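You operate a simulated robot arm through the tools that you are given. There is no shell and no other tool. Be economical: measure what you need, move in short steps, check, and stop when the job is done.

Carry out the task below with a simulated two-armed robot. There is one attempt and no reset: what you move stays moved.

JOB
On the top of the craft table, fold the floral cloth in half.

Only the result counts: the job must be done as asked and must still hold three seconds after the hand-in. Knocking over, shifting, dropping, spilling or breaking anything else fails it. Flat cloth is picked up by pressing the open fingertips on it (5 to 10 N) and closing them slowly along it; thin cloth reads only 2 to 8 mm in the jaws.

ROBOT AND FRAMES
Two 7-joint arms with two-finger parallel grippers on one trunk, on a base that drives. Base frame: it is fixed to the floor where the robot stands at the start and does not move with it; the origin is under the middle of the robot, x ahead of it, y to its left, z up. Units: m, rad, N and s.
The left shoulder is at the start at [0.07, 0.163, 1.045], the right one opposite. Places, roughly: top of the craft table [0.6, 0.1, 0.8]. Payload 3.43 kg a hand.
The TCP of each hand is the grasp point between the finger pads, 0.034 m short of the fingertips. In the tool frame z runs along the fingers and y along their closing line. Largest opening 0.128 m; finger width 0.024, thickness 0.012; the body of the gripper, 0.048 by 0.13 m, starts 0.096 m behind the TCP.
Orientation is told as [roll, pitch, yaw] about the base's x, y, z axes, in that order, counted from this pose: with the fingers straight down and closing along the base's y, the tool's x points along the base's -x, its y along +y and its z along -z.

CONTROLS
- The arms move only by the tool move_arm. It takes "left_targets", "right_targets" or both (then of equal length, played together; a hand with none holds still); each is a list of rows, each an object of numbers (a shift or turn left out is 0, a gripper value left out holds the last): "gripper": the finger opening in mm, from 0 to 128; "x", "y", "z": the shift along the tool's x, y, z in units of 250 mm (1.0 is 250 mm); "ax", "ay", "az": the turn, a rotation vector about the tool's x, y, z in units of 90 degrees (1.0 is 90 degrees). In form: [{"gripper": .., "x": .., "y": .., "z": .., "ax": .., "ay": .., "az": ..}, ...]. A call has 1 to 20 rows; each row is the pose to reach, as a shift and turn from the pose commanded when the call began, along the tool's axes at that moment. A call with a number of a shift or a turn outside -1 to 1 is refused whole. A row lasts 0.2 s, in which the tool goes at most 0.05 m and 0.15 rad; a call with a longer step from one row to the next is refused whole, and so is a gripper value outside its range. A pose out of reach is approached as far as the arm can. The call stops where the force on the tool passes 40 N (or 10 N more than at its start, if that is more) or the arm is blocked; 0.2 s more then pass. The fingers move at their own pace (about 0.153 m/s each) and stop on an object; they squeeze with about 24 N. The grip force told is the motor's: it shows also when the fingers shut on nothing. Time passes only in rows, and 0.2 s behind the last, so rows that repeat a pose let the fingers close. The reply holds the time, the measured pose of the TCP, the force on the tool along the base axes, the opening and the grip force, in the units named above and with some noise.
- Cameras (640 x 400 px; columns grow to the right, rows downward): "scene" is now at [0.1296, 0.0233, 1.2595]; the picture's right is [0.16, -0.99, 0.00], its down [-0.70, -0.11, -0.70] and it looks along [0.69, 0.11, -0.71] (base axes); focal length 221 px, centre (320, 200). "left" rides on the left gripper at [0.076, 0.011, -0.16] in its tool frame; the picture's right is [-0.15, 0.99, 0.00], its down [-0.88, -0.13, -0.46] and it looks along [-0.45, -0.07, 0.89] (tool axes); focal length 234 px, centre (320, 200). "right" rides on the right gripper at [0.076, -0.011, -0.16] in its tool frame; the picture's right is [0.15, 0.99, 0.00], its down [-0.88, 0.13, -0.46] and it looks along [-0.45, 0.07, 0.89] (tool axes); focal length 234 px, centre (320, 200). There is no depth. A picture from a camera that has moved, and an enlarged one, comes with that camera's place and axes in the base frame and with its lens. The place of the scene camera against the robot may be out by one fixed shift of up to 0.012 m in any direction.
- snapshot(camera): a new picture of that camera. The clock stands still meanwhile.
- raise_lower(by): slides the trunk up (or, below 0, down) by that many m; the arms and the scene camera ride with it, the base frame stays. It gives what a move gives, with no picture.
- base_move(legs): drives the robot by 1 to 6 legs, each [ahead, left, turn to the left] in m, m and rad, along the robot's own axes; the way and the turn of a leg run together, so that a leg with both is an arc; at most 1.5 m and 3.142 rad a leg. The arms and the cameras ride along, it lands a little off, and it stops where it bumps. It gives what a move gives.
- turn_head(pan, tilt): turns the head with the scene camera to pan (to the left, within 1.501 rad either way) and tilt (down, from -0.506 to 1.204), counted from straight ahead of the robot. It gives what a move gives.
- close_up(camera, box): a new picture of the part [left, top, right, bottom] of that camera's present view, enlarged. The clock stands still meanwhile.
- close_job(): hands the job in; it is judged then, once.

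Go step by step. Nothing tells you exact positions but the pictures and the camera data: compare them with the known pose of the tool, close in by small moves and look again before you grip or let go. The budget is 120 turns and 92 pictures, counting those below and the enlarged ones. Unless the task says otherwise, let go and move clear before handing in, and close with one line.

The tools are called by a JSON object that holds its "method" and its "body". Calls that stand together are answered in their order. move_arm: Moves the arms, as the interface text tells. Its arguments: {"type":"object","properties":{"left_targets":{"type":"array","items":{"type":"object","properties":{"gripper":{"type":"number"},"x":{"type":"number"},"y":{"type":"number"},"z":{"type":"number"},"ax":{"type":"number"},"ay":{"type":"number"},"az":{"type":"number"}}}},"right_targets":{"type":"array","items":{"type":"object","properties":{"gripper":{"type":"number"},"x":{"type":"number"},"y":{"type":"number"},"z":{"type":"number"},"ax":{"type":"number"},"ay":{"type":"number"},"az":{"type":"number"}}}}},"required":[]} The other tools are called the same way: raise_lower (by) slides the trunk up or down; base_move (legs) drives the base; turn_head (pan, tilt) turns the head that bears the scene camera; snapshot (camera) takes a picture; close_up (camera, box) takes an enlarged picture of a part of a camera's view; close_job () hands the job in.

At the start:

```text
time: 0.0
left_ee_pos: [0.6733, 0.2587, 0.934]
left_tool_rot: [0.0, 0.0, 0.002]
left_contact_force: [0.3, 0.7, 0.2]
left_width: 0.128
left_finger_force: 0.0
right_ee_pos: [0.6789, -0.2127, 0.9647]
right_tool_rot: [-0.001, 0.001, 0.0]
right_contact_force: [0.4, -0.9, 0.4]
right_width: 0.1279
right_finger_force: 0.0
trunk travel left (down, up): [-0.525, 0.415]
robot x, y, heading: [-0.0016, 0.0009, 0.003]
head pan, tilt: [0.155, 0.794]
```

scene: 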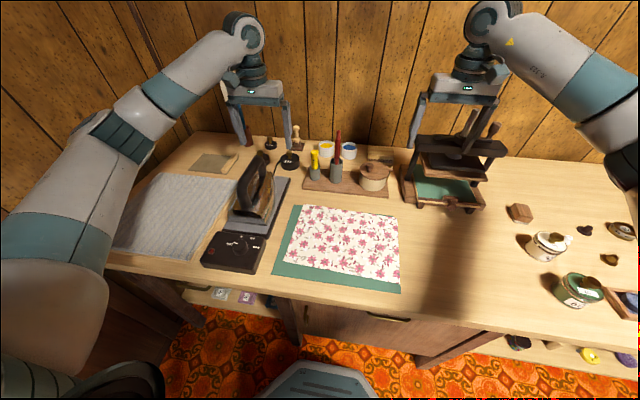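
right: 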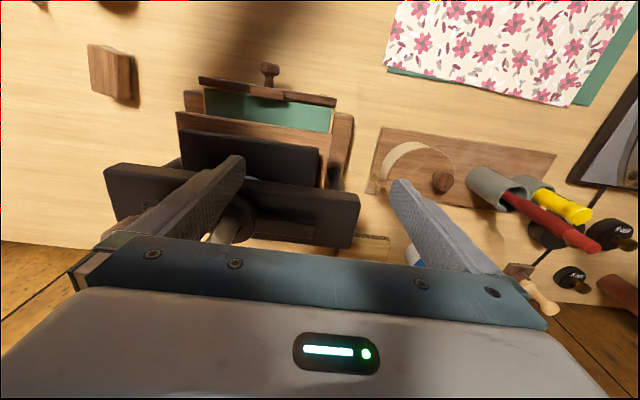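
left: 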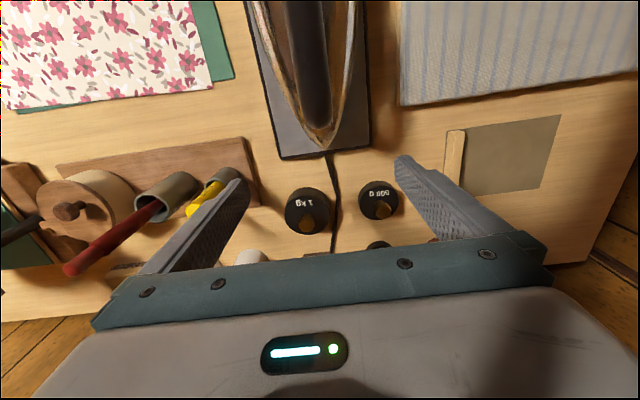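

I see the floral cloth on a green mat near the front edge of the table, with an iron to its left and a tool board behind it. I take a close look to measure its corners.

{"method": "close_up", "body": {"camera": "scene", "box": [260, 190, 420, 300]}}

```text
3.64 times, centred on (340, 245) of scene
camera zoom: at [0.1296, 0.0233, 1.2595], right [0.16, -0.99, 0.0], down [-0.7, -0.11, -0.7], along [0.69, 0.11, -0.71], focal length 804 px, centre (247, 36)
```

zoom: 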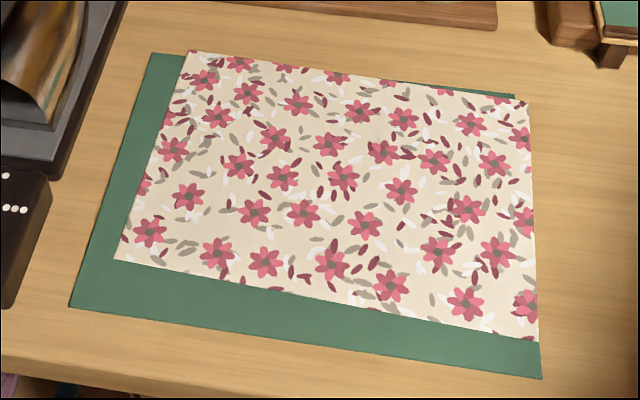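

The cloth's corners work out to about (0.63, 0.16), (0.62, −0.15), (0.40, −0.14) and (0.41, 0.17), so it is roughly 0.31 by 0.22 m. I plan to pick up the far edge with both hands and fold it toward the robot. First I raise both hands clear, bring them in and turn them so they close along x.

{"method": "move_arm", "body": {"left_targets": [{"z": -0.2}, {"z": -0.4}, {"z": -0.4, "y": -0.2}, {"z": -0.4, "y": -0.4}, {"z": -0.4, "y": -0.4, "az": -0.09}, {"z": -0.4, "y": -0.4, "az": -0.18}, {"z": -0.4, "y": -0.4, "az": -0.27}, {"z": -0.4, "y": -0.4, "az": -0.36}, {"z": -0.4, "y": -0.4, "az": -0.45}, {"z": -0.4, "y": -0.4, "az": -0.54}, {"z": -0.4, "y": -0.4, "az": -0.63}, {"z": -0.4, "y": -0.4, "az": -0.72}, {"z": -0.4, "y": -0.4, "az": -0.81}, {"z": -0.4, "y": -0.4, "az": -0.9}, {"z": -0.4, "y": -0.4, "az": -0.97}, {"z": -0.4, "y": -0.4, "az": -0.97}], "right_targets": [{"z": -0.2}, {"z": -0.3}, {"z": -0.3, "y": 0.15}, {"z": -0.3, "y": 0.28}, {"z": -0.3, "y": 0.28, "az": 0.09}, {"z": -0.3, "y": 0.28, "az": 0.18}, {"z": -0.3, "y": 0.28, "az": 0.27}, {"z": -0.3, "y": 0.28, "az": 0.36}, {"z": -0.3, "y": 0.28, "az": 0.45}, {"z": -0.3, "y": 0.28, "az": 0.54}, {"z": -0.3, "y": 0.28, "az": 0.63}, {"z": -0.3, "y": 0.28, "az": 0.72}, {"z": -0.3, "y": 0.28, "az": 0.81}, {"z": -0.3, "y": 0.28, "az": 0.9}, {"z": -0.3, "y": 0.28, "az": 0.98}, {"z": -0.3, "y": 0.28, "az": 1.0}]}}

{"method": "base_move", "body": {"legs": [[-0.1, 0, 0]]}}

{"method": "snapshot", "body": {"camera": "left"}}

{"method": "snapshot", "body": {"camera": "right"}}

{"method": "snapshot", "body": {"camera": "scene"}}

```text
time: 3.4
left_ee_pos: [0.6737, 0.1594, 1.034]
left_tool_rot: [0.0, 0.0, 1.527]
left_contact_force: [0.3, 0.5, -0.1]
left_width: 0.1281
left_finger_force: 0.0
right_ee_pos: [0.6787, -0.1436, 1.04]
right_tool_rot: [0.0, 0.0, -1.571]
right_contact_force: [0.2, 0.0, 0.1]
right_width: 0.128
right_finger_force: 0.1
trunk travel left (down, up): [-0.525, 0.415]
robot x, y, heading: [-0.0021, 0.0006, 0.002]
head pan, tilt: [0.155, 0.794]
```

```text
time: 4.5
left_ee_pos: [0.5722, 0.1593, 1.0345]
left_tool_rot: [0.0, 0.0, 1.525]
left_contact_force: [-0.4, 0.5, 0.1]
left_width: 0.1283
left_finger_force: 0.0
right_ee_pos: [0.5781, -0.1424, 1.0403]
right_tool_rot: [0.001, -0.001, -1.571]
right_contact_force: [-0.2, 0.1, 0.9]
right_width: 0.1277
right_finger_force: 0.0
trunk travel left (down, up): [-0.525, 0.415]
robot x, y, heading: [-0.1001, -0.0008, 0.001]
head pan, tilt: [0.155, 0.794]
```

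```text
87 pictures are left
camera left: at [0.5594, 0.0838, 1.1939], right [-0.98, 0.19, 0.0], down [0.17, 0.87, 0.46], along [0.09, 0.45, -0.89], focal length 234 px, centre (320, 200)
```

left: 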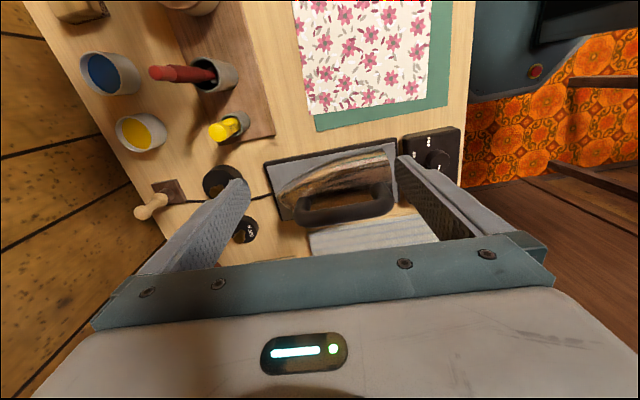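

```text
86 pictures are left
camera right: at [0.5667, -0.067, 1.1991], right [0.99, 0.15, 0.0], down [0.13, -0.88, 0.46], along [0.07, -0.45, -0.89], focal length 234 px, centre (320, 200)
```

right: 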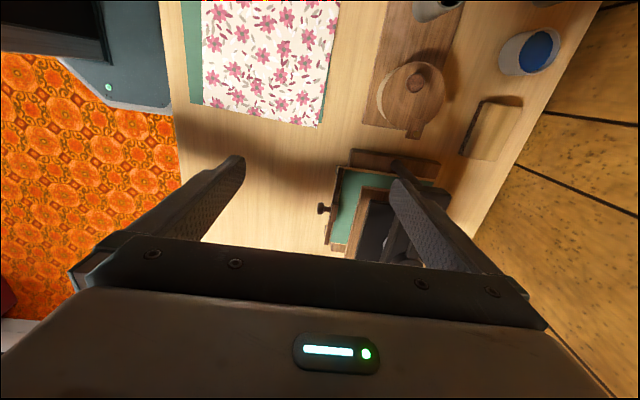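

```text
85 pictures are left
camera scene: at [0.0287, 0.0233, 1.2595], right [0.16, -0.99, 0.0], down [-0.7, -0.11, -0.7], along [0.69, 0.11, -0.71], focal length 221 px, centre (320, 200)
```

scene: 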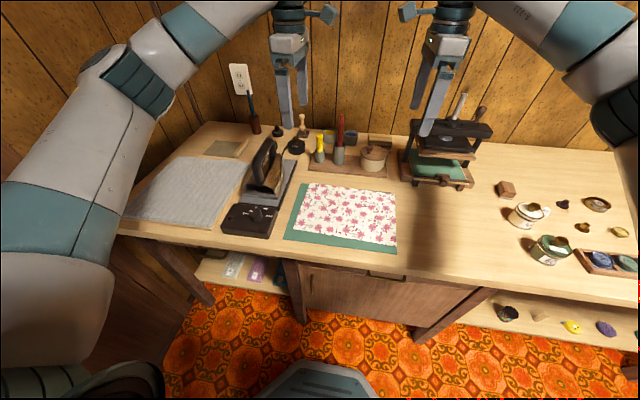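

Both wrist cameras, each from two poses, put the cloth surface at about z = 0.76, higher than the stated figure. The far corners come out near (0.586, 0.133) and (0.579, −0.135). I narrow the jaws, lower partway over the far corners and measure again.

{"method": "move_arm", "body": {"left_targets": [{"gripper": 36, "x": 0.08, "y": -0.03}, {"x": 0.161, "y": -0.063, "z": 0.15}, {"x": 0.161, "y": -0.063, "z": 0.3}, {"x": 0.161, "y": -0.063, "z": 0.45}, {"x": 0.161, "y": -0.063, "z": 0.6}, {"x": 0.161, "y": -0.063, "z": 0.7}, {"x": 0.161, "y": -0.063, "z": 0.736}, {"x": 0.161, "y": -0.063, "z": 0.736}], "right_targets": [{"gripper": 36, "x": 0.05}, {"x": 0.09, "y": 0.004, "z": 0.15}, {"x": 0.09, "y": 0.004, "z": 0.3}, {"x": 0.09, "y": 0.004, "z": 0.45}, {"x": 0.09, "y": 0.004, "z": 0.6}, {"x": 0.09, "y": 0.004, "z": 0.7}, {"x": 0.09, "y": 0.004, "z": 0.76}, {"x": 0.09, "y": 0.004, "z": 0.76}]}}

{"method": "snapshot", "body": {"camera": "left"}}

{"method": "snapshot", "body": {"camera": "right"}}

{"method": "snapshot", "body": {"camera": "scene"}}

```text
time: 6.3
left_ee_pos: [0.5875, 0.1187, 0.8497]
left_tool_rot: [0.001, 0.0, 1.526]
left_contact_force: [-0.8, -0.9, 0.9]
left_width: 0.0362
left_finger_force: 0.0
right_ee_pos: [0.5789, -0.1196, 0.8491]
right_tool_rot: [0.0, -0.001, -1.571]
right_contact_force: [-0.1, -0.4, -0.2]
right_width: 0.0359
right_finger_force: 0.0
trunk travel left (down, up): [-0.525, 0.415]
robot x, y, heading: [-0.0984, -0.0026, -0.0]
head pan, tilt: [0.155, 0.794]
```

```text
84 pictures are left
camera left: at [0.5736, 0.0432, 1.0095], right [-0.98, 0.19, 0.0], down [0.17, 0.87, 0.46], along [0.09, 0.45, -0.89], focal length 234 px, centre (320, 200)
```

left: 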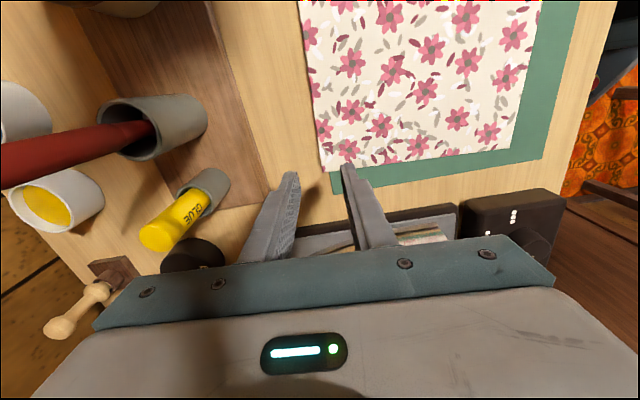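

```text
83 pictures are left
camera right: at [0.5678, -0.0446, 1.0085], right [0.99, 0.15, 0.0], down [0.13, -0.88, 0.46], along [0.07, -0.45, -0.89], focal length 234 px, centre (320, 200)
```

right: 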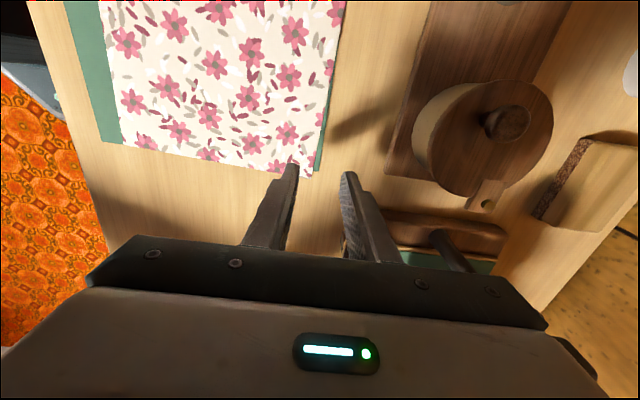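

```text
82 pictures are left
camera scene: at [0.029, 0.0234, 1.2595], right [0.16, -0.99, 0.0], down [-0.7, -0.11, -0.7], along [0.69, 0.11, -0.71], focal length 221 px, centre (320, 200)
```

scene: 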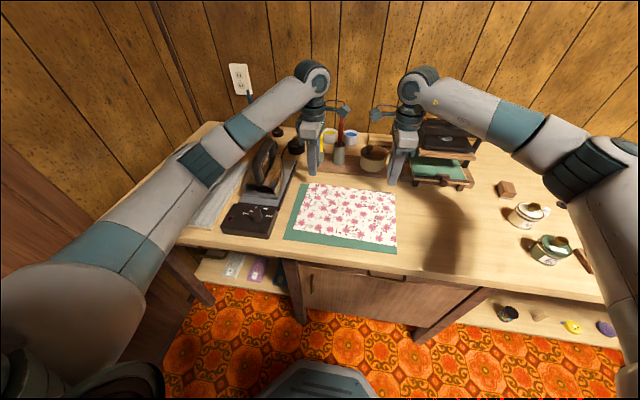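

The surface looks to be at about z = 0.765, and the jaws straddle the far edge near both corners as intended. I go down to about 1 cm above the cloth and check.

{"method": "move_arm", "body": {"left_targets": [{"gripper": 32, "z": 0.06}, {"z": 0.12}, {"z": 0.15}, {"z": 0.15}], "right_targets": [{"gripper": 32, "z": 0.06}, {"z": 0.12}, {"z": 0.15}, {"z": 0.15}]}}

{"method": "close_up", "body": {"camera": "left", "box": [220, 90, 440, 230]}}

{"method": "close_up", "body": {"camera": "right", "box": [220, 90, 440, 230]}}

{"method": "close_up", "body": {"camera": "scene", "box": [270, 130, 430, 230]}}

```text
time: 7.3
left_ee_pos: [0.5868, 0.1191, 0.8123]
left_tool_rot: [-0.001, 0.001, 1.525]
left_contact_force: [0.8, -0.2, 0.1]
left_width: 0.0319
left_finger_force: 0.1
right_ee_pos: [0.5802, -0.1217, 0.812]
right_tool_rot: [-0.002, 0.0, -1.571]
right_contact_force: [-0.4, 1.5, 0.3]
right_width: 0.0325
right_finger_force: 0.0
trunk travel left (down, up): [-0.525, 0.415]
robot x, y, heading: [-0.1024, 0.0011, 0.003]
head pan, tilt: [0.155, 0.794]
```

```text
2.86 times, centred on (330, 160) of left
camera zoom: at [0.5731, 0.0429, 0.9719], right [-0.98, 0.19, 0.0], down [0.17, 0.87, 0.46], along [0.09, 0.45, -0.89], focal length 669 px, centre (291, 314)
```

zoom: 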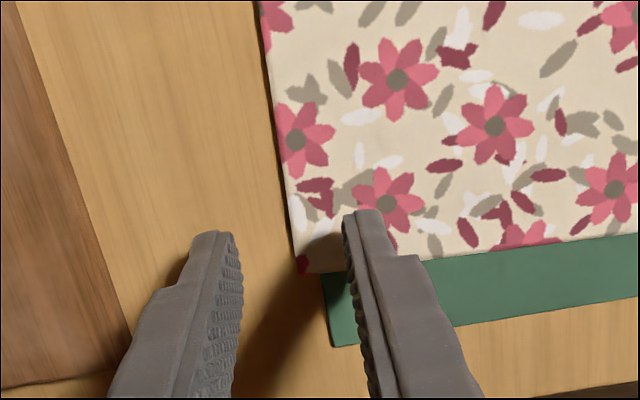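

```text
2.86 times, centred on (330, 160) of right
camera zoom: at [0.5686, -0.0449, 0.9711], right [0.99, 0.15, 0.0], down [0.13, -0.88, 0.46], along [0.07, -0.45, -0.89], focal length 669 px, centre (291, 314)
```

zoom: 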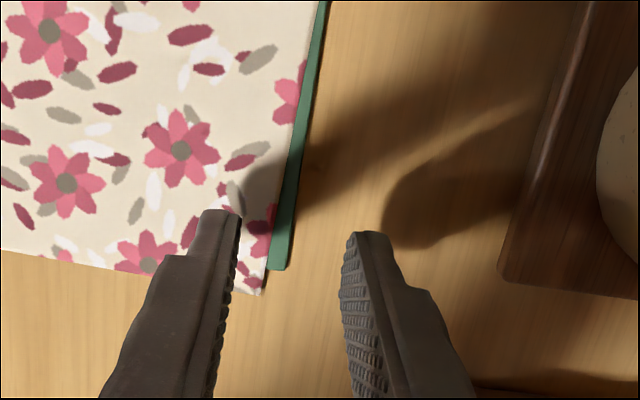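

```text
4.00 times, centred on (350, 180) of scene
camera zoom: at [0.0292, 0.0233, 1.2595], right [0.16, -0.99, 0.0], down [-0.7, -0.11, -0.7], along [0.69, 0.11, -0.71], focal length 885 px, centre (200, 280)
```

zoom: 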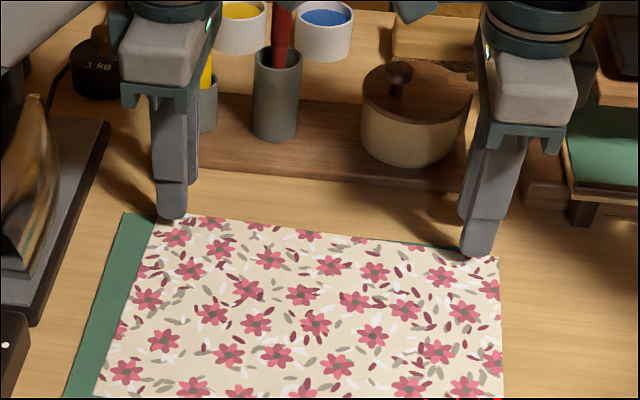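

The left far corner is at about (0.589, 0.133) and the right one at about (0.575, −0.140), with the surface near z = 0.766. I nudge both hands a few mm toward the robot and go down slowly toward contact.

{"method": "move_arm", "body": {"left_targets": [{"y": 0.008}, {"y": 0.008, "z": 0.016}, {"y": 0.008, "z": 0.03}, {"y": 0.008, "z": 0.04}, {"y": 0.008, "z": 0.04}], "right_targets": [{"y": -0.024}, {"y": -0.024, "z": 0.016}, {"y": -0.024, "z": 0.03}, {"y": -0.024, "z": 0.04}, {"y": -0.024, "z": 0.04}]}}

{"method": "close_up", "body": {"camera": "left", "box": [220, 90, 440, 230]}}

{"method": "close_up", "body": {"camera": "right", "box": [220, 90, 440, 230]}}

```text
time: 8.6
left_ee_pos: [0.5858, 0.1192, 0.8024]
left_tool_rot: [-0.001, -0.001, 1.526]
left_contact_force: [0.1, 0.3, 0.2]
left_width: 0.0319
left_finger_force: 0.1
right_ee_pos: [0.5738, -0.1205, 0.8011]
right_tool_rot: [0.001, 0.0, -1.571]
right_contact_force: [0.2, -0.1, -0.1]
right_width: 0.032
right_finger_force: 0.1
trunk travel left (down, up): [-0.525, 0.415]
robot x, y, heading: [-0.0991, 0.0006, 0.004]
head pan, tilt: [0.155, 0.794]
```

```text
2.86 times, centred on (330, 160) of left
camera zoom: at [0.5715, 0.0431, 0.9621], right [-0.98, 0.19, 0.0], down [0.17, 0.87, 0.46], along [0.09, 0.45, -0.89], focal length 669 px, centre (291, 314)
```

zoom: 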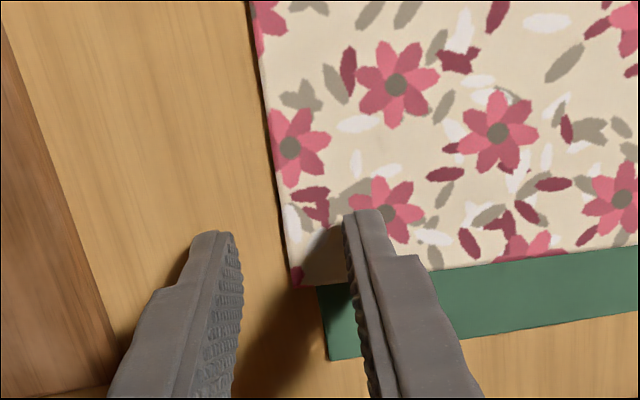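

```text
2.86 times, centred on (330, 160) of right
camera zoom: at [0.5621, -0.0446, 0.961], right [0.99, 0.15, 0.0], down [0.13, -0.88, 0.46], along [0.07, -0.45, -0.89], focal length 669 px, centre (291, 314)
```

zoom: 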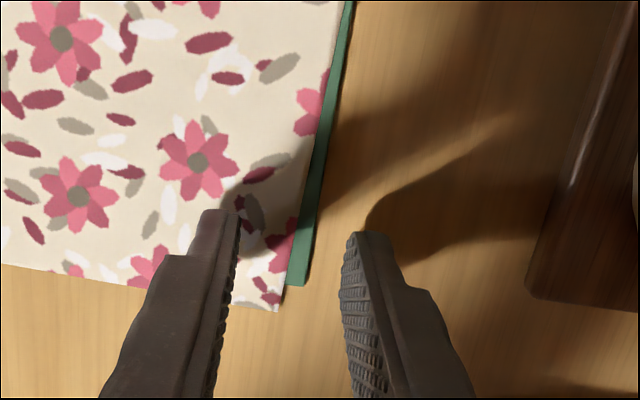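

No contact force yet, and the shadows still leave a small gap under the tips. I keep going down in small steps.

{"method": "move_arm", "body": {"left_targets": [{"z": 0.008}, {"z": 0.016}, {"z": 0.016}], "right_targets": [{"z": 0.008}, {"z": 0.016}, {"z": 0.016}]}}

{"method": "move_arm", "body": {"left_targets": [{"z": 0.006}, {"z": 0.012}, {"z": 0.012}], "right_targets": [{"z": 0.006}, {"z": 0.012}, {"z": 0.012}]}}

```text
time: 9.3
left_ee_pos: [0.5867, 0.1192, 0.798]
left_tool_rot: [0.001, -0.001, 1.527]
left_contact_force: [1.4, 0.2, -0.2]
left_width: 0.0319
left_finger_force: 0.1
right_ee_pos: [0.5742, -0.1196, 0.7987]
right_tool_rot: [0.002, 0.0, -1.571]
right_contact_force: [-0.1, -0.8, 2.6]
right_width: 0.0321
right_finger_force: 0.1
trunk travel left (down, up): [-0.525, 0.415]
robot x, y, heading: [-0.1001, 0.0002, 0.002]
head pan, tilt: [0.155, 0.794]
```

```text
time: 10.2
left_ee_pos: [0.5846, 0.119, 0.7986]
left_tool_rot: [-0.004, 0.0, 1.525]
left_contact_force: [2.1, 1.8, 11.8]
left_width: 0.0307
left_finger_force: 0.1
right_ee_pos: [0.5726, -0.1201, 0.7977]
right_tool_rot: [0.004, -0.001, -1.572]
right_contact_force: [2.5, -2.4, 17.6]
right_width: 0.0307
right_finger_force: 0.0
trunk travel left (down, up): [-0.525, 0.415]
robot x, y, heading: [-0.1007, 0.0005, 0.002]
head pan, tilt: [0.155, 0.794]
```

Both hands are in contact, at 12 N left and 18 N right. I ease to about 8 N and close the jaws slowly along the cloth.

{"method": "move_arm", "body": {"left_targets": [{"z": -0.003}, {"z": -0.003, "gripper": 28}, {"z": -0.003, "gripper": 25}, {"z": -0.003, "gripper": 22}, {"z": -0.003, "gripper": 19}], "right_targets": [{"z": -0.007}, {"z": -0.007, "gripper": 28}, {"z": -0.007, "gripper": 25}, {"z": -0.007, "gripper": 22}, {"z": -0.007, "gripper": 19}]}}

{"method": "close_up", "body": {"camera": "left", "box": [220, 90, 440, 230]}}

{"method": "close_up", "body": {"camera": "right", "box": [220, 90, 440, 230]}}

```text
time: 11.3
left_ee_pos: [0.5833, 0.1183, 0.7976]
left_tool_rot: [-0.001, 0.001, 1.525]
left_contact_force: [-10.3, 1.2, 15.8]
left_width: 0.0244
left_finger_force: 4.9
right_ee_pos: [0.5721, -0.1196, 0.7983]
right_tool_rot: [0.002, 0.001, -1.57]
right_contact_force: [-1.3, 0.5, 1.6]
right_width: 0.0196
right_finger_force: 0.7
trunk travel left (down, up): [-0.525, 0.415]
robot x, y, heading: [-0.1027, -0.0006, -0.001]
head pan, tilt: [0.155, 0.794]
```

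```text
2.86 times, centred on (330, 160) of left
camera zoom: at [0.5693, 0.0431, 0.9577], right [-0.98, 0.19, 0.0], down [0.17, 0.87, 0.46], along [0.09, 0.45, -0.89], focal length 669 px, centre (291, 314)
```

zoom: 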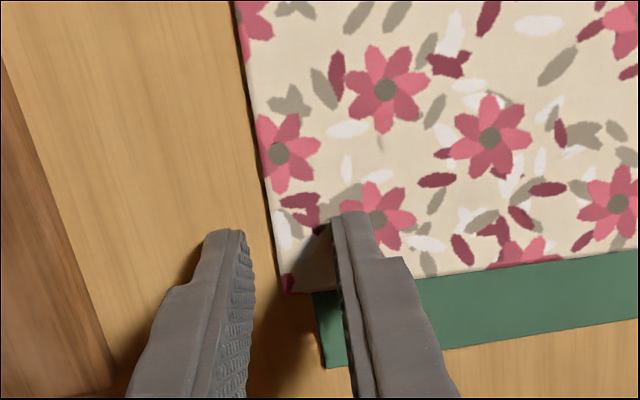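

```text
2.86 times, centred on (330, 160) of right
camera zoom: at [0.5595, -0.0442, 0.9576], right [0.99, 0.15, 0.0], down [0.13, -0.88, 0.46], along [0.07, -0.45, -0.89], focal length 669 px, centre (291, 314)
```

zoom: 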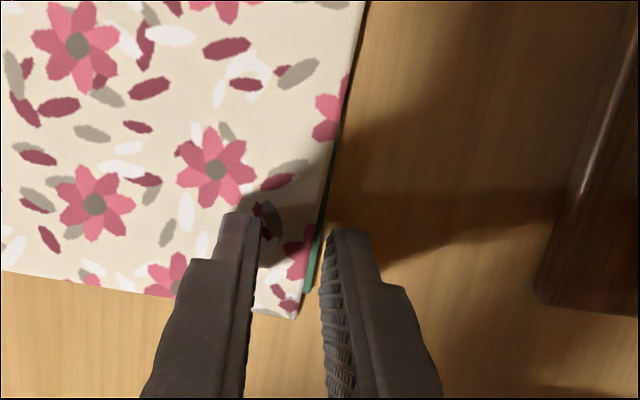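

The right hand is dragging the cloth nicely. The left presses too hard, at 16 N. I ease the left, add a little to the right and close further in small steps.

{"method": "move_arm", "body": {"left_targets": [{"z": -0.006}, {"z": -0.006, "gripper": 19}, {"z": -0.006, "gripper": 16}], "right_targets": [{"z": 0.003}, {"z": 0.003, "gripper": 17}, {"z": 0.003, "gripper": 14}]}}

{"method": "close_up", "body": {"camera": "left", "box": [220, 90, 440, 230]}}

{"method": "close_up", "body": {"camera": "right", "box": [220, 90, 440, 230]}}

```text
time: 12.2
left_ee_pos: [0.584, 0.1191, 0.7982]
left_tool_rot: [-0.002, 0.0, 1.525]
left_contact_force: [-0.6, -0.1, 0.5]
left_width: 0.016
left_finger_force: 0.0
right_ee_pos: [0.5729, -0.12, 0.7977]
right_tool_rot: [0.003, -0.001, -1.57]
right_contact_force: [-8.0, -0.1, 15.6]
right_width: 0.0183
right_finger_force: 3.8
trunk travel left (down, up): [-0.525, 0.415]
robot x, y, heading: [-0.0972, -0.0005, -0.002]
head pan, tilt: [0.155, 0.794]
```

```text
2.86 times, centred on (330, 160) of left
camera zoom: at [0.5704, 0.0432, 0.9579], right [-0.98, 0.19, 0.0], down [0.17, 0.87, 0.46], along [0.09, 0.45, -0.89], focal length 669 px, centre (291, 314)
```

zoom: 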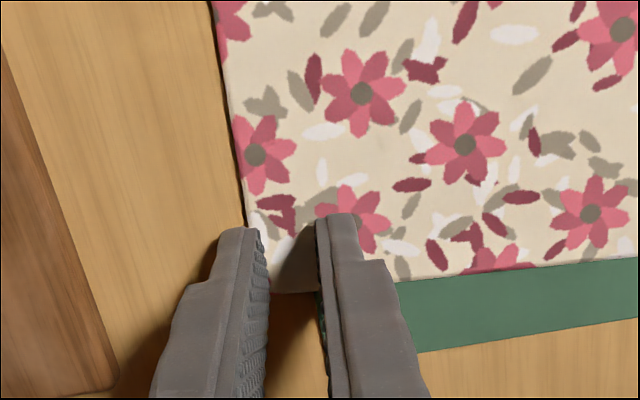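

```text
2.86 times, centred on (330, 160) of right
camera zoom: at [0.5604, -0.0443, 0.9575], right [0.99, 0.15, 0.0], down [0.13, -0.88, 0.46], along [0.07, -0.45, -0.89], focal length 669 px, centre (291, 314)
```

zoom: 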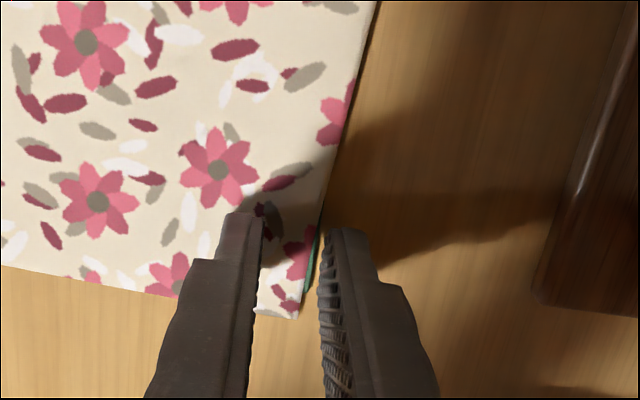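

The left outer fingertip has now reached the cloth's edge, and small height changes make big force changes. I set both hands to about 6 N and close fully in slow steps.

{"method": "move_arm", "body": {"left_targets": [{"z": 0.0015}, {"z": 0.0015, "gripper": 13}, {"z": 0.0015, "gripper": 10}, {"z": 0.0015, "gripper": 7}], "right_targets": [{"z": -0.002}, {"z": -0.002, "gripper": 14}, {"z": -0.002, "gripper": 11}, {"z": -0.002, "gripper": 9}]}}

{"method": "close_up", "body": {"camera": "left", "box": [220, 90, 440, 230]}}

{"method": "close_up", "body": {"camera": "right", "box": [220, 90, 440, 230]}}

```text
time: 13.2
left_ee_pos: [0.5851, 0.1204, 0.7982]
left_tool_rot: [-0.002, 0.001, 1.526]
left_contact_force: [0.2, -0.1, 0.7]
left_width: 0.0066
left_finger_force: 0.1
right_ee_pos: [0.5727, -0.1204, 0.7982]
right_tool_rot: [0.003, 0.0, -1.571]
right_contact_force: [1.6, 1.2, 15.1]
right_width: 0.0088
right_finger_force: 0.0
trunk travel left (down, up): [-0.525, 0.415]
robot x, y, heading: [-0.0996, -0.0018, 0.003]
head pan, tilt: [0.155, 0.794]
```

```text
2.86 times, centred on (330, 160) of left
camera zoom: at [0.5707, 0.0436, 0.9579], right [-0.98, 0.19, 0.0], down [0.17, 0.87, 0.46], along [0.09, 0.45, -0.89], focal length 669 px, centre (291, 314)
```

zoom: 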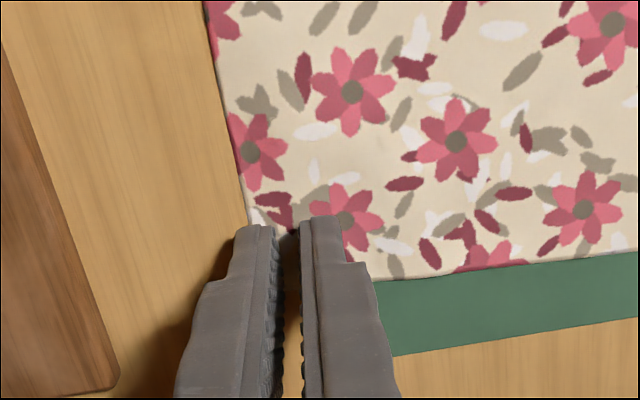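

```text
2.86 times, centred on (330, 160) of right
camera zoom: at [0.5613, -0.0443, 0.9574], right [0.99, 0.15, 0.0], down [0.13, -0.88, 0.46], along [0.07, -0.45, -0.89], focal length 669 px, centre (291, 314)
```

zoom: 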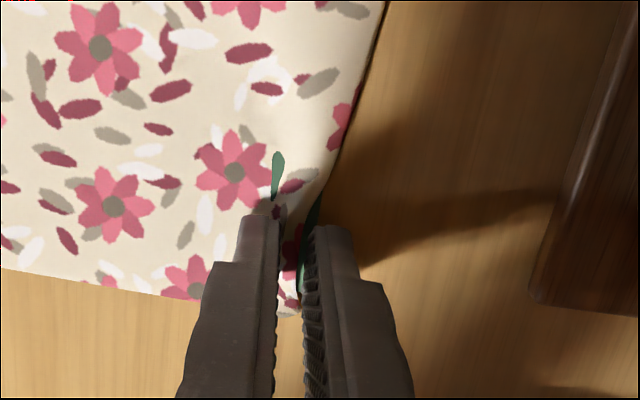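

The right jaws have gathered the cloth, while the left let it slide. I close the right fully and look before redoing the left.

{"method": "move_arm", "body": {"right_targets": [{"gripper": 6}, {"gripper": 3}, {"gripper": 0}, {"gripper": 0}, {"gripper": 0}]}}

{"method": "close_up", "body": {"camera": "right", "box": [220, 90, 440, 230]}}

```text
time: 14.3
left_ee_pos: [0.5839, 0.1189, 0.7993]
left_tool_rot: [-0.002, 0.0, 1.525]
left_contact_force: [0.0, -0.3, 0.1]
left_width: 0.0071
left_finger_force: 0.0
right_ee_pos: [0.5713, -0.1201, 0.7965]
right_tool_rot: [0.002, -0.001, -1.571]
right_contact_force: [-9.9, 0.8, 14.9]
right_width: 0.0015
right_finger_force: 24.0
trunk travel left (down, up): [-0.525, 0.415]
robot x, y, heading: [-0.1018, -0.0022, 0.001]
head pan, tilt: [0.155, 0.794]
```

```text
2.86 times, centred on (330, 160) of right
camera zoom: at [0.5598, -0.0442, 0.9574], right [0.99, 0.15, 0.0], down [0.13, -0.88, 0.46], along [0.07, -0.45, -0.89], focal length 669 px, centre (291, 314)
```

zoom: 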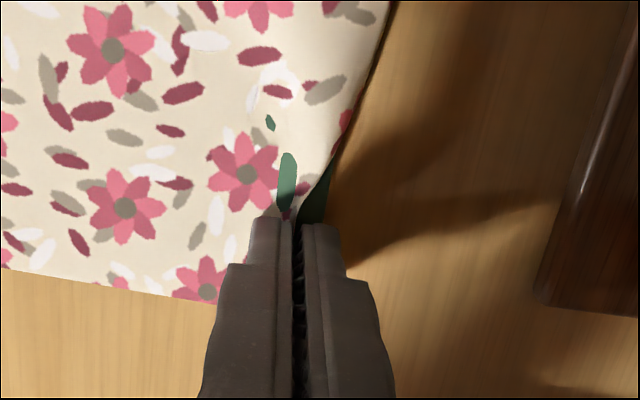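

The right reads 1.5 mm, which could be a single layer. I lift the right hand a little to test the hold.

{"method": "move_arm", "body": {"right_targets": [{"z": -0.03}, {"z": -0.06}, {"z": -0.09}, {"z": -0.09}]}}

{"method": "close_up", "body": {"camera": "right", "box": [220, 90, 440, 230]}}

{"method": "close_up", "body": {"camera": "scene", "box": [270, 130, 430, 230]}}

```text
time: 15.3
left_ee_pos: [0.5852, 0.1197, 0.7975]
left_tool_rot: [-0.002, 0.0, 1.526]
left_contact_force: [3.8, 0.1, 9.0]
left_width: 0.0047
left_finger_force: 0.0
right_ee_pos: [0.5731, -0.1203, 0.819]
right_tool_rot: [-0.001, -0.001, -1.57]
right_contact_force: [0.3, 0.1, 0.4]
right_width: 0.0014
right_finger_force: 24.1
trunk travel left (down, up): [-0.525, 0.415]
robot x, y, heading: [-0.1016, -0.0006, -0.002]
head pan, tilt: [0.155, 0.794]
```

```text
2.86 times, centred on (330, 160) of right
camera zoom: at [0.5617, -0.045, 0.9787], right [0.99, 0.15, 0.0], down [0.13, -0.88, 0.46], along [0.07, -0.45, -0.89], focal length 669 px, centre (291, 314)
```

zoom: 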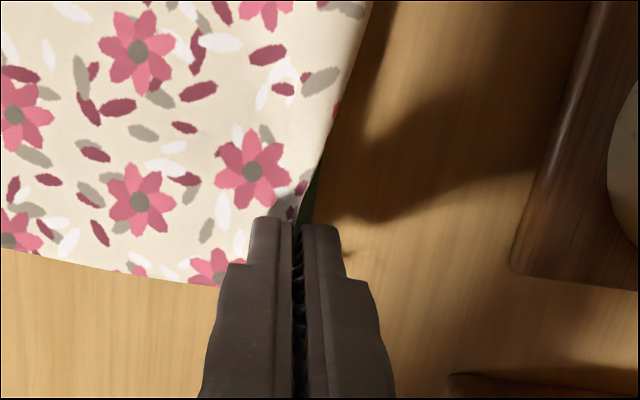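

```text
4.00 times, centred on (350, 180) of scene
camera zoom: at [0.0289, 0.0231, 1.2596], right [0.16, -0.99, 0.0], down [-0.7, -0.11, -0.7], along [0.69, 0.11, -0.71], focal length 885 px, centre (200, 280)
```

zoom: 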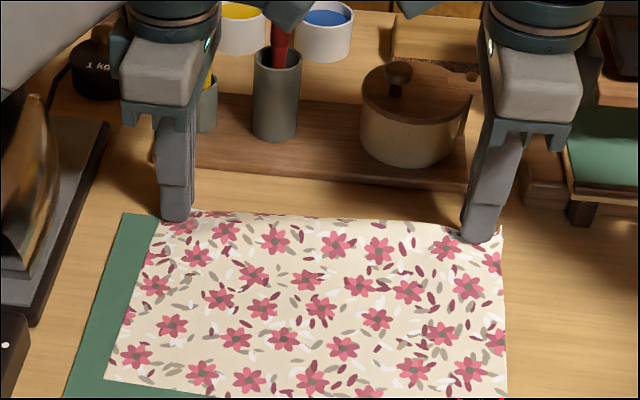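

The right corner is held and lifted. Now I lift the left slightly, reopen it to 24 mm on the cloth's edge, press and close again.

{"method": "move_arm", "body": {"left_targets": [{"z": -0.02}, {"z": -0.02, "gripper": 24}, {"z": -0.02, "gripper": 24}, {"z": -0.008}, {"z": 0.002}, {"z": 0.002}]}}

{"method": "close_up", "body": {"camera": "left", "box": [220, 90, 440, 230]}}

```text
time: 16.8
left_ee_pos: [0.5862, 0.1192, 0.7979]
left_tool_rot: [-0.002, 0.0, 1.524]
left_contact_force: [0.3, 1.4, 7.4]
left_width: 0.0238
left_finger_force: 0.0
right_ee_pos: [0.5741, -0.1204, 0.8193]
right_tool_rot: [-0.001, 0.0, -1.569]
right_contact_force: [0.1, 0.5, -0.3]
right_width: 0.0014
right_finger_force: 24.0
trunk travel left (down, up): [-0.525, 0.415]
robot x, y, heading: [-0.0978, 0.0002, 0.002]
head pan, tilt: [0.155, 0.794]
```

```text
2.86 times, centred on (330, 160) of left
camera zoom: at [0.5714, 0.0435, 0.9578], right [-0.98, 0.19, 0.0], down [0.17, 0.87, 0.46], along [0.09, 0.45, -0.89], focal length 669 px, centre (291, 314)
```

zoom: 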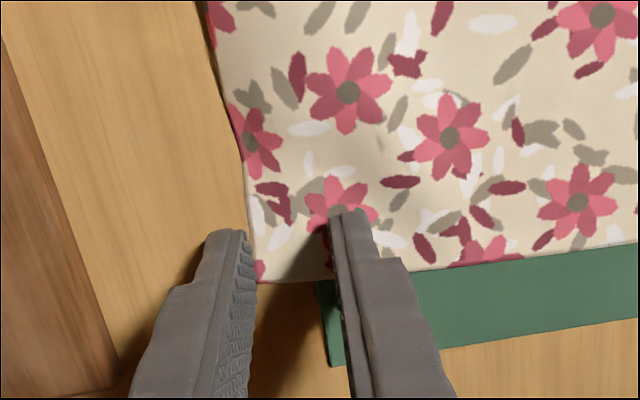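

The cloth's edge sits right at the outer pad, with 7 N of pressure. I close the left slowly.

{"method": "move_arm", "body": {"left_targets": [{"z": 0.0015, "gripper": 21}, {"z": 0.0015, "gripper": 18}, {"z": 0.0015, "gripper": 15}, {"z": 0.0015, "gripper": 12}]}}

{"method": "close_up", "body": {"camera": "left", "box": [220, 90, 440, 230]}}

```text
time: 17.8
left_ee_pos: [0.5859, 0.1186, 0.7992]
left_tool_rot: [-0.005, -0.001, 1.525]
left_contact_force: [2.4, 1.8, 13.1]
left_width: 0.0103
left_finger_force: 0.0
right_ee_pos: [0.5734, -0.12, 0.8186]
right_tool_rot: [0.0, -0.001, -1.57]
right_contact_force: [0.5, -0.5, 0.3]
right_width: 0.0017
right_finger_force: 24.4
trunk travel left (down, up): [-0.525, 0.415]
robot x, y, heading: [-0.0992, 0.0036, 0.002]
head pan, tilt: [0.155, 0.794]
```

```text
2.86 times, centred on (330, 160) of left
camera zoom: at [0.5714, 0.0431, 0.9578], right [-0.98, 0.19, 0.0], down [0.17, 0.87, 0.46], along [0.09, 0.45, -0.89], focal length 669 px, centre (291, 314)
```

zoom: 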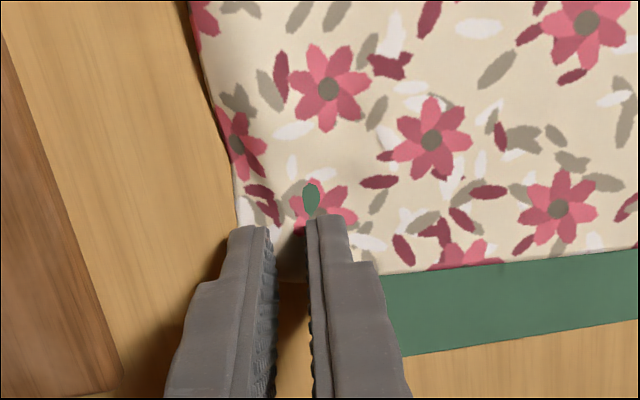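

It is buckling now, as the right one did. I close the left the rest of the way and lift it a little.

{"method": "move_arm", "body": {"left_targets": [{"gripper": 8}, {"gripper": 5}, {"gripper": 2}, {"gripper": 0}, {"gripper": 0}, {"gripper": 0}]}}

{"method": "move_arm", "body": {"left_targets": [{"z": -0.03}, {"z": -0.06}, {"z": -0.09}, {"z": -0.09}]}}

{"method": "close_up", "body": {"camera": "left", "box": [220, 90, 440, 230]}}

{"method": "snapshot", "body": {"camera": "scene"}}

```text
time: 19.1
left_ee_pos: [0.5842, 0.1194, 0.7974]
left_tool_rot: [-0.002, 0.0, 1.526]
left_contact_force: [-7.1, -1.0, 15.3]
left_width: 0.0002
left_finger_force: 24.0
right_ee_pos: [0.5715, -0.1211, 0.8203]
right_tool_rot: [0.001, -0.001, -1.57]
right_contact_force: [0.7, -0.4, 0.5]
right_width: 0.0013
right_finger_force: 23.8
trunk travel left (down, up): [-0.525, 0.415]
robot x, y, heading: [-0.0991, 0.0003, -0.001]
head pan, tilt: [0.155, 0.794]
```

```text
time: 20.1
left_ee_pos: [0.5855, 0.119, 0.8188]
left_tool_rot: [0.001, 0.001, 1.527]
left_contact_force: [-0.3, -0.9, -0.5]
left_width: 0.0
left_finger_force: 24.5
right_ee_pos: [0.5736, -0.1209, 0.8185]
right_tool_rot: [0.0, 0.002, -1.571]
right_contact_force: [0.4, -0.5, -0.9]
right_width: 0.0016
right_finger_force: 23.3
trunk travel left (down, up): [-0.525, 0.415]
robot x, y, heading: [-0.1001, -0.0015, -0.0]
head pan, tilt: [0.155, 0.794]
```

```text
2.86 times, centred on (330, 160) of left
camera zoom: at [0.5719, 0.0431, 0.9787], right [-0.98, 0.19, 0.0], down [0.17, 0.87, 0.46], along [0.09, 0.45, -0.89], focal length 669 px, centre (291, 314)
```

zoom: 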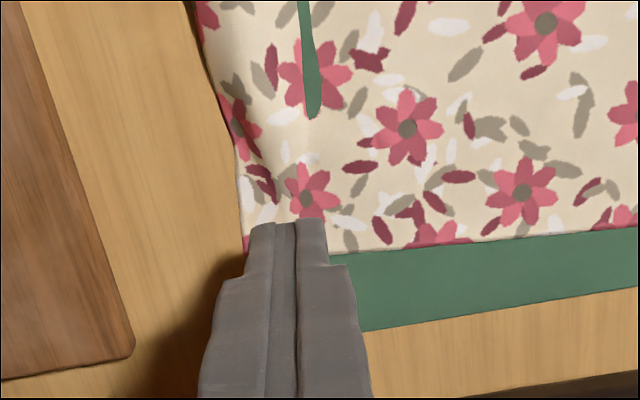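

```text
64 pictures are left
camera scene: at [0.0292, 0.0233, 1.2595], right [0.16, -0.99, 0.0], down [-0.7, -0.11, -0.7], along [0.69, 0.11, -0.71], focal length 221 px, centre (320, 200)
```

scene: 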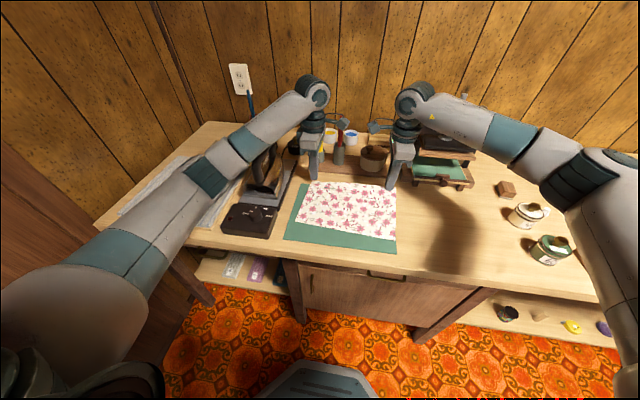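

The left reads 0.0 mm and did not hold the cloth. I open the left and look at how its corner lies.

{"method": "move_arm", "body": {"left_targets": [{"gripper": 30}, {"gripper": 30}, {"gripper": 30}]}}

{"method": "close_up", "body": {"camera": "left", "box": [220, 90, 440, 230]}}

```text
time: 20.9
left_ee_pos: [0.5866, 0.1193, 0.8195]
left_tool_rot: [-0.001, -0.002, 1.527]
left_contact_force: [1.1, -1.0, 0.0]
left_width: 0.03
left_finger_force: 0.1
right_ee_pos: [0.5732, -0.1195, 0.8183]
right_tool_rot: [0.001, 0.001, -1.57]
right_contact_force: [0.1, -0.2, -0.5]
right_width: 0.0018
right_finger_force: 23.7
trunk travel left (down, up): [-0.525, 0.415]
robot x, y, heading: [-0.0998, -0.0008, 0.002]
head pan, tilt: [0.155, 0.794]
```

```text
2.86 times, centred on (330, 160) of left
camera zoom: at [0.5718, 0.043, 0.9786], right [-0.98, 0.19, 0.0], down [0.17, 0.87, 0.46], along [0.09, 0.45, -0.89], focal length 669 px, centre (291, 314)
```

zoom: 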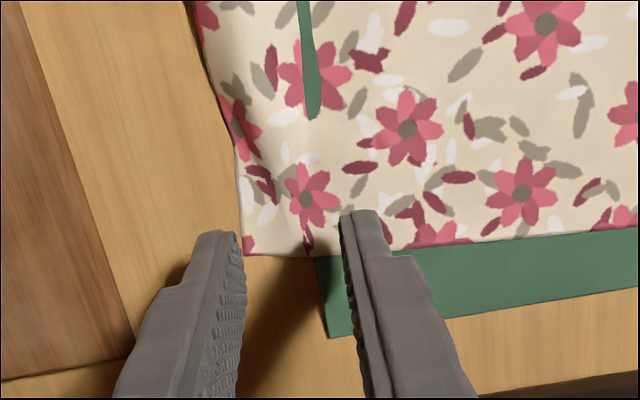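

The cloth has slid about 1.5 cm, and its left far corner now overhangs the mat onto the table near (0.605, 0.126). I shift the left jaws just beyond the mat's edge so both fingertips press on the overhang against the table.

{"method": "move_arm", "body": {"left_targets": [{"x": 0.025, "y": -0.065, "gripper": 17}, {"x": 0.025, "y": -0.065}, {"x": 0.025, "y": -0.065, "z": 0.04}, {"x": 0.025, "y": -0.065, "z": 0.06}, {"x": 0.025, "y": -0.065, "z": 0.06}]}}

{"method": "close_up", "body": {"camera": "left", "box": [220, 90, 440, 230]}}

```text
time: 22.1
left_ee_pos: [0.6012, 0.1121, 0.8037]
left_tool_rot: [0.001, 0.0, 1.525]
left_contact_force: [0.4, 0.8, -0.3]
left_width: 0.017
left_finger_force: 0.1
right_ee_pos: [0.5744, -0.121, 0.8192]
right_tool_rot: [0.002, 0.0, -1.571]
right_contact_force: [-0.1, 0.3, -0.1]
right_width: 0.0014
right_finger_force: 24.2
trunk travel left (down, up): [-0.525, 0.415]
robot x, y, heading: [-0.0993, -0.0006, 0.0]
head pan, tilt: [0.155, 0.794]
```

```text
2.86 times, centred on (330, 160) of left
camera zoom: at [0.5878, 0.0361, 0.9636], right [-0.98, 0.19, 0.0], down [0.17, 0.87, 0.46], along [0.09, 0.45, -0.89], focal length 669 px, centre (291, 314)
```

zoom: 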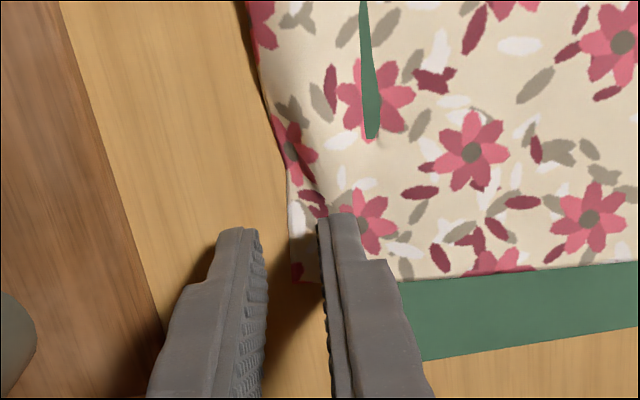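

The edge lies between the tips, about 5 mm short of the outer pad. I shift 2 mm outward and go down to table contact.

{"method": "move_arm", "body": {"left_targets": [{"y": -0.008}, {"y": -0.008, "z": 0.01}, {"y": -0.008, "z": 0.02}, {"y": -0.008, "z": 0.024}, {"y": -0.008, "z": 0.024}]}}

{"method": "move_arm", "body": {"left_targets": [{"z": 0.004}, {"z": 0.008}, {"z": 0.008}]}}

```text
time: 23.4
left_ee_pos: [0.6026, 0.111, 0.7984]
left_tool_rot: [0.0, 0.0, 1.525]
left_contact_force: [-0.5, 0.2, -0.2]
left_width: 0.0169
left_finger_force: 0.0
right_ee_pos: [0.5738, -0.1205, 0.818]
right_tool_rot: [0.0, -0.001, -1.571]
right_contact_force: [0.1, 0.1, 0.1]
right_width: 0.0019
right_finger_force: 23.5
trunk travel left (down, up): [-0.525, 0.415]
robot x, y, heading: [-0.0996, -0.0023, -0.002]
head pan, tilt: [0.155, 0.794]
```

```text
time: 24.1
left_ee_pos: [0.6032, 0.1114, 0.7959]
left_tool_rot: [0.0, 0.001, 1.526]
left_contact_force: [-0.1, -0.5, 0.8]
left_width: 0.017
left_finger_force: 0.1
right_ee_pos: [0.5738, -0.1211, 0.8187]
right_tool_rot: [0.0, 0.001, -1.571]
right_contact_force: [0.7, 0.4, 0.3]
right_width: 0.0014
right_finger_force: 24.3
trunk travel left (down, up): [-0.525, 0.415]
robot x, y, heading: [-0.097, 0.0005, -0.002]
head pan, tilt: [0.155, 0.794]
```

{"method": "move_arm", "body": {"left_targets": [{"z": 0.003}, {"z": 0.006}, {"z": 0.006}]}}

{"method": "close_up", "body": {"camera": "left", "box": [220, 90, 440, 230]}}

```text
time: 24.9
left_ee_pos: [0.6022, 0.1106, 0.7945]
left_tool_rot: [0.0, -0.001, 1.525]
left_contact_force: [0.0, 1.1, 4.2]
left_width: 0.017
left_finger_force: 0.0
right_ee_pos: [0.5736, -0.1211, 0.8188]
right_tool_rot: [0.0, -0.001, -1.571]
right_contact_force: [0.4, -0.1, 0.3]
right_width: 0.0017
right_finger_force: 24.2
trunk travel left (down, up): [-0.525, 0.415]
robot x, y, heading: [-0.0999, -0.0022, -0.003]
head pan, tilt: [0.155, 0.794]
```

```text
2.86 times, centred on (330, 160) of left
camera zoom: at [0.5893, 0.0359, 0.9548], right [-0.98, 0.19, 0.0], down [0.17, 0.87, 0.46], along [0.09, 0.45, -0.89], focal length 669 px, centre (291, 314)
```

zoom: 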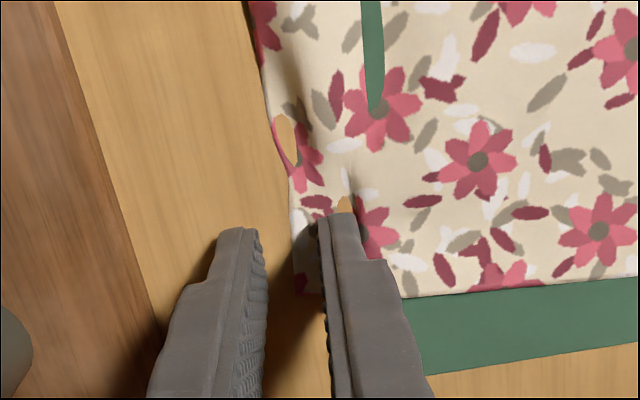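

Contact at 4 N with the edge between the tips. I press slightly more and close slowly.

{"method": "move_arm", "body": {"left_targets": [{"z": 0.003, "gripper": 17}, {"z": 0.003, "gripper": 14}, {"z": 0.003, "gripper": 11}, {"z": 0.003, "gripper": 8}, {"z": 0.003, "gripper": 6}]}}

{"method": "close_up", "body": {"camera": "left", "box": [220, 90, 440, 230]}}

```text
time: 26.1
left_ee_pos: [0.6026, 0.1111, 0.7954]
left_tool_rot: [-0.002, 0.0, 1.525]
left_contact_force: [1.3, 0.4, 13.6]
left_width: 0.0056
left_finger_force: 0.1
right_ee_pos: [0.5722, -0.122, 0.8186]
right_tool_rot: [-0.001, -0.001, -1.572]
right_contact_force: [0.5, -0.8, -0.7]
right_width: 0.0017
right_finger_force: 23.9
trunk travel left (down, up): [-0.525, 0.415]
robot x, y, heading: [-0.0995, -0.0006, 0.002]
head pan, tilt: [0.155, 0.794]
```

```text
2.86 times, centred on (330, 160) of left
camera zoom: at [0.5885, 0.0353, 0.9548], right [-0.98, 0.19, 0.0], down [0.17, 0.87, 0.46], along [0.09, 0.45, -0.89], focal length 669 px, centre (291, 314)
```

zoom: 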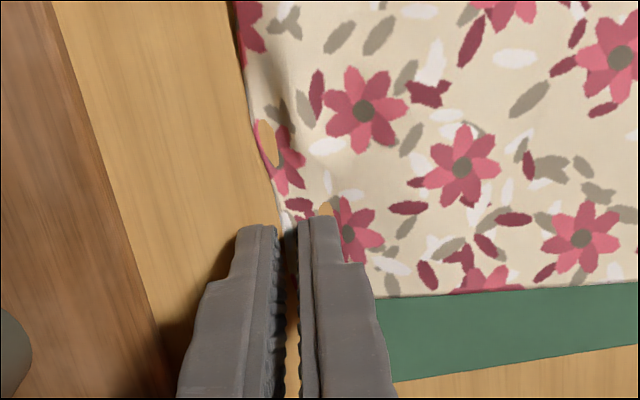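

{"method": "move_arm", "body": {"left_targets": [{"gripper": 4}, {"gripper": 2}, {"gripper": 0}, {"gripper": 0}, {"gripper": 0}, {"gripper": 0}]}}

{"method": "close_up", "body": {"camera": "left", "box": [220, 90, 440, 230]}}

```text
time: 27.6
left_ee_pos: [0.6024, 0.1116, 0.7938]
left_tool_rot: [-0.002, -0.001, 1.526]
left_contact_force: [-0.5, -0.6, 13.6]
left_width: 0.0
left_finger_force: 23.9
right_ee_pos: [0.572, -0.12, 0.8197]
right_tool_rot: [0.002, -0.001, -1.571]
right_contact_force: [0.4, -0.3, 0.2]
right_width: 0.0014
right_finger_force: 24.4
trunk travel left (down, up): [-0.525, 0.415]
robot x, y, heading: [-0.1015, -0.0029, -0.005]
head pan, tilt: [0.155, 0.794]
```

```text
2.86 times, centred on (330, 160) of left
camera zoom: at [0.5881, 0.0353, 0.9547], right [-0.98, 0.19, 0.0], down [0.17, 0.87, 0.46], along [0.09, 0.45, -0.89], focal length 669 px, centre (291, 314)
```

zoom: 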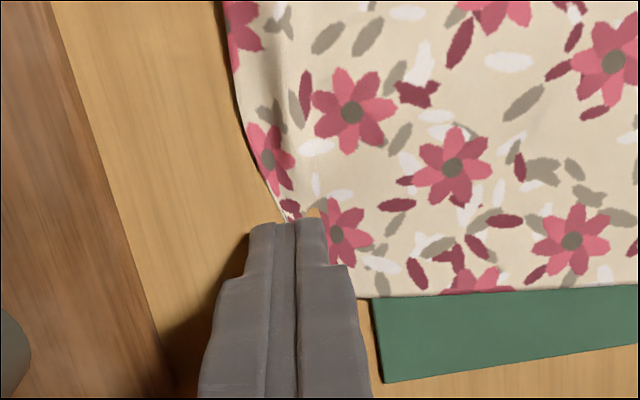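

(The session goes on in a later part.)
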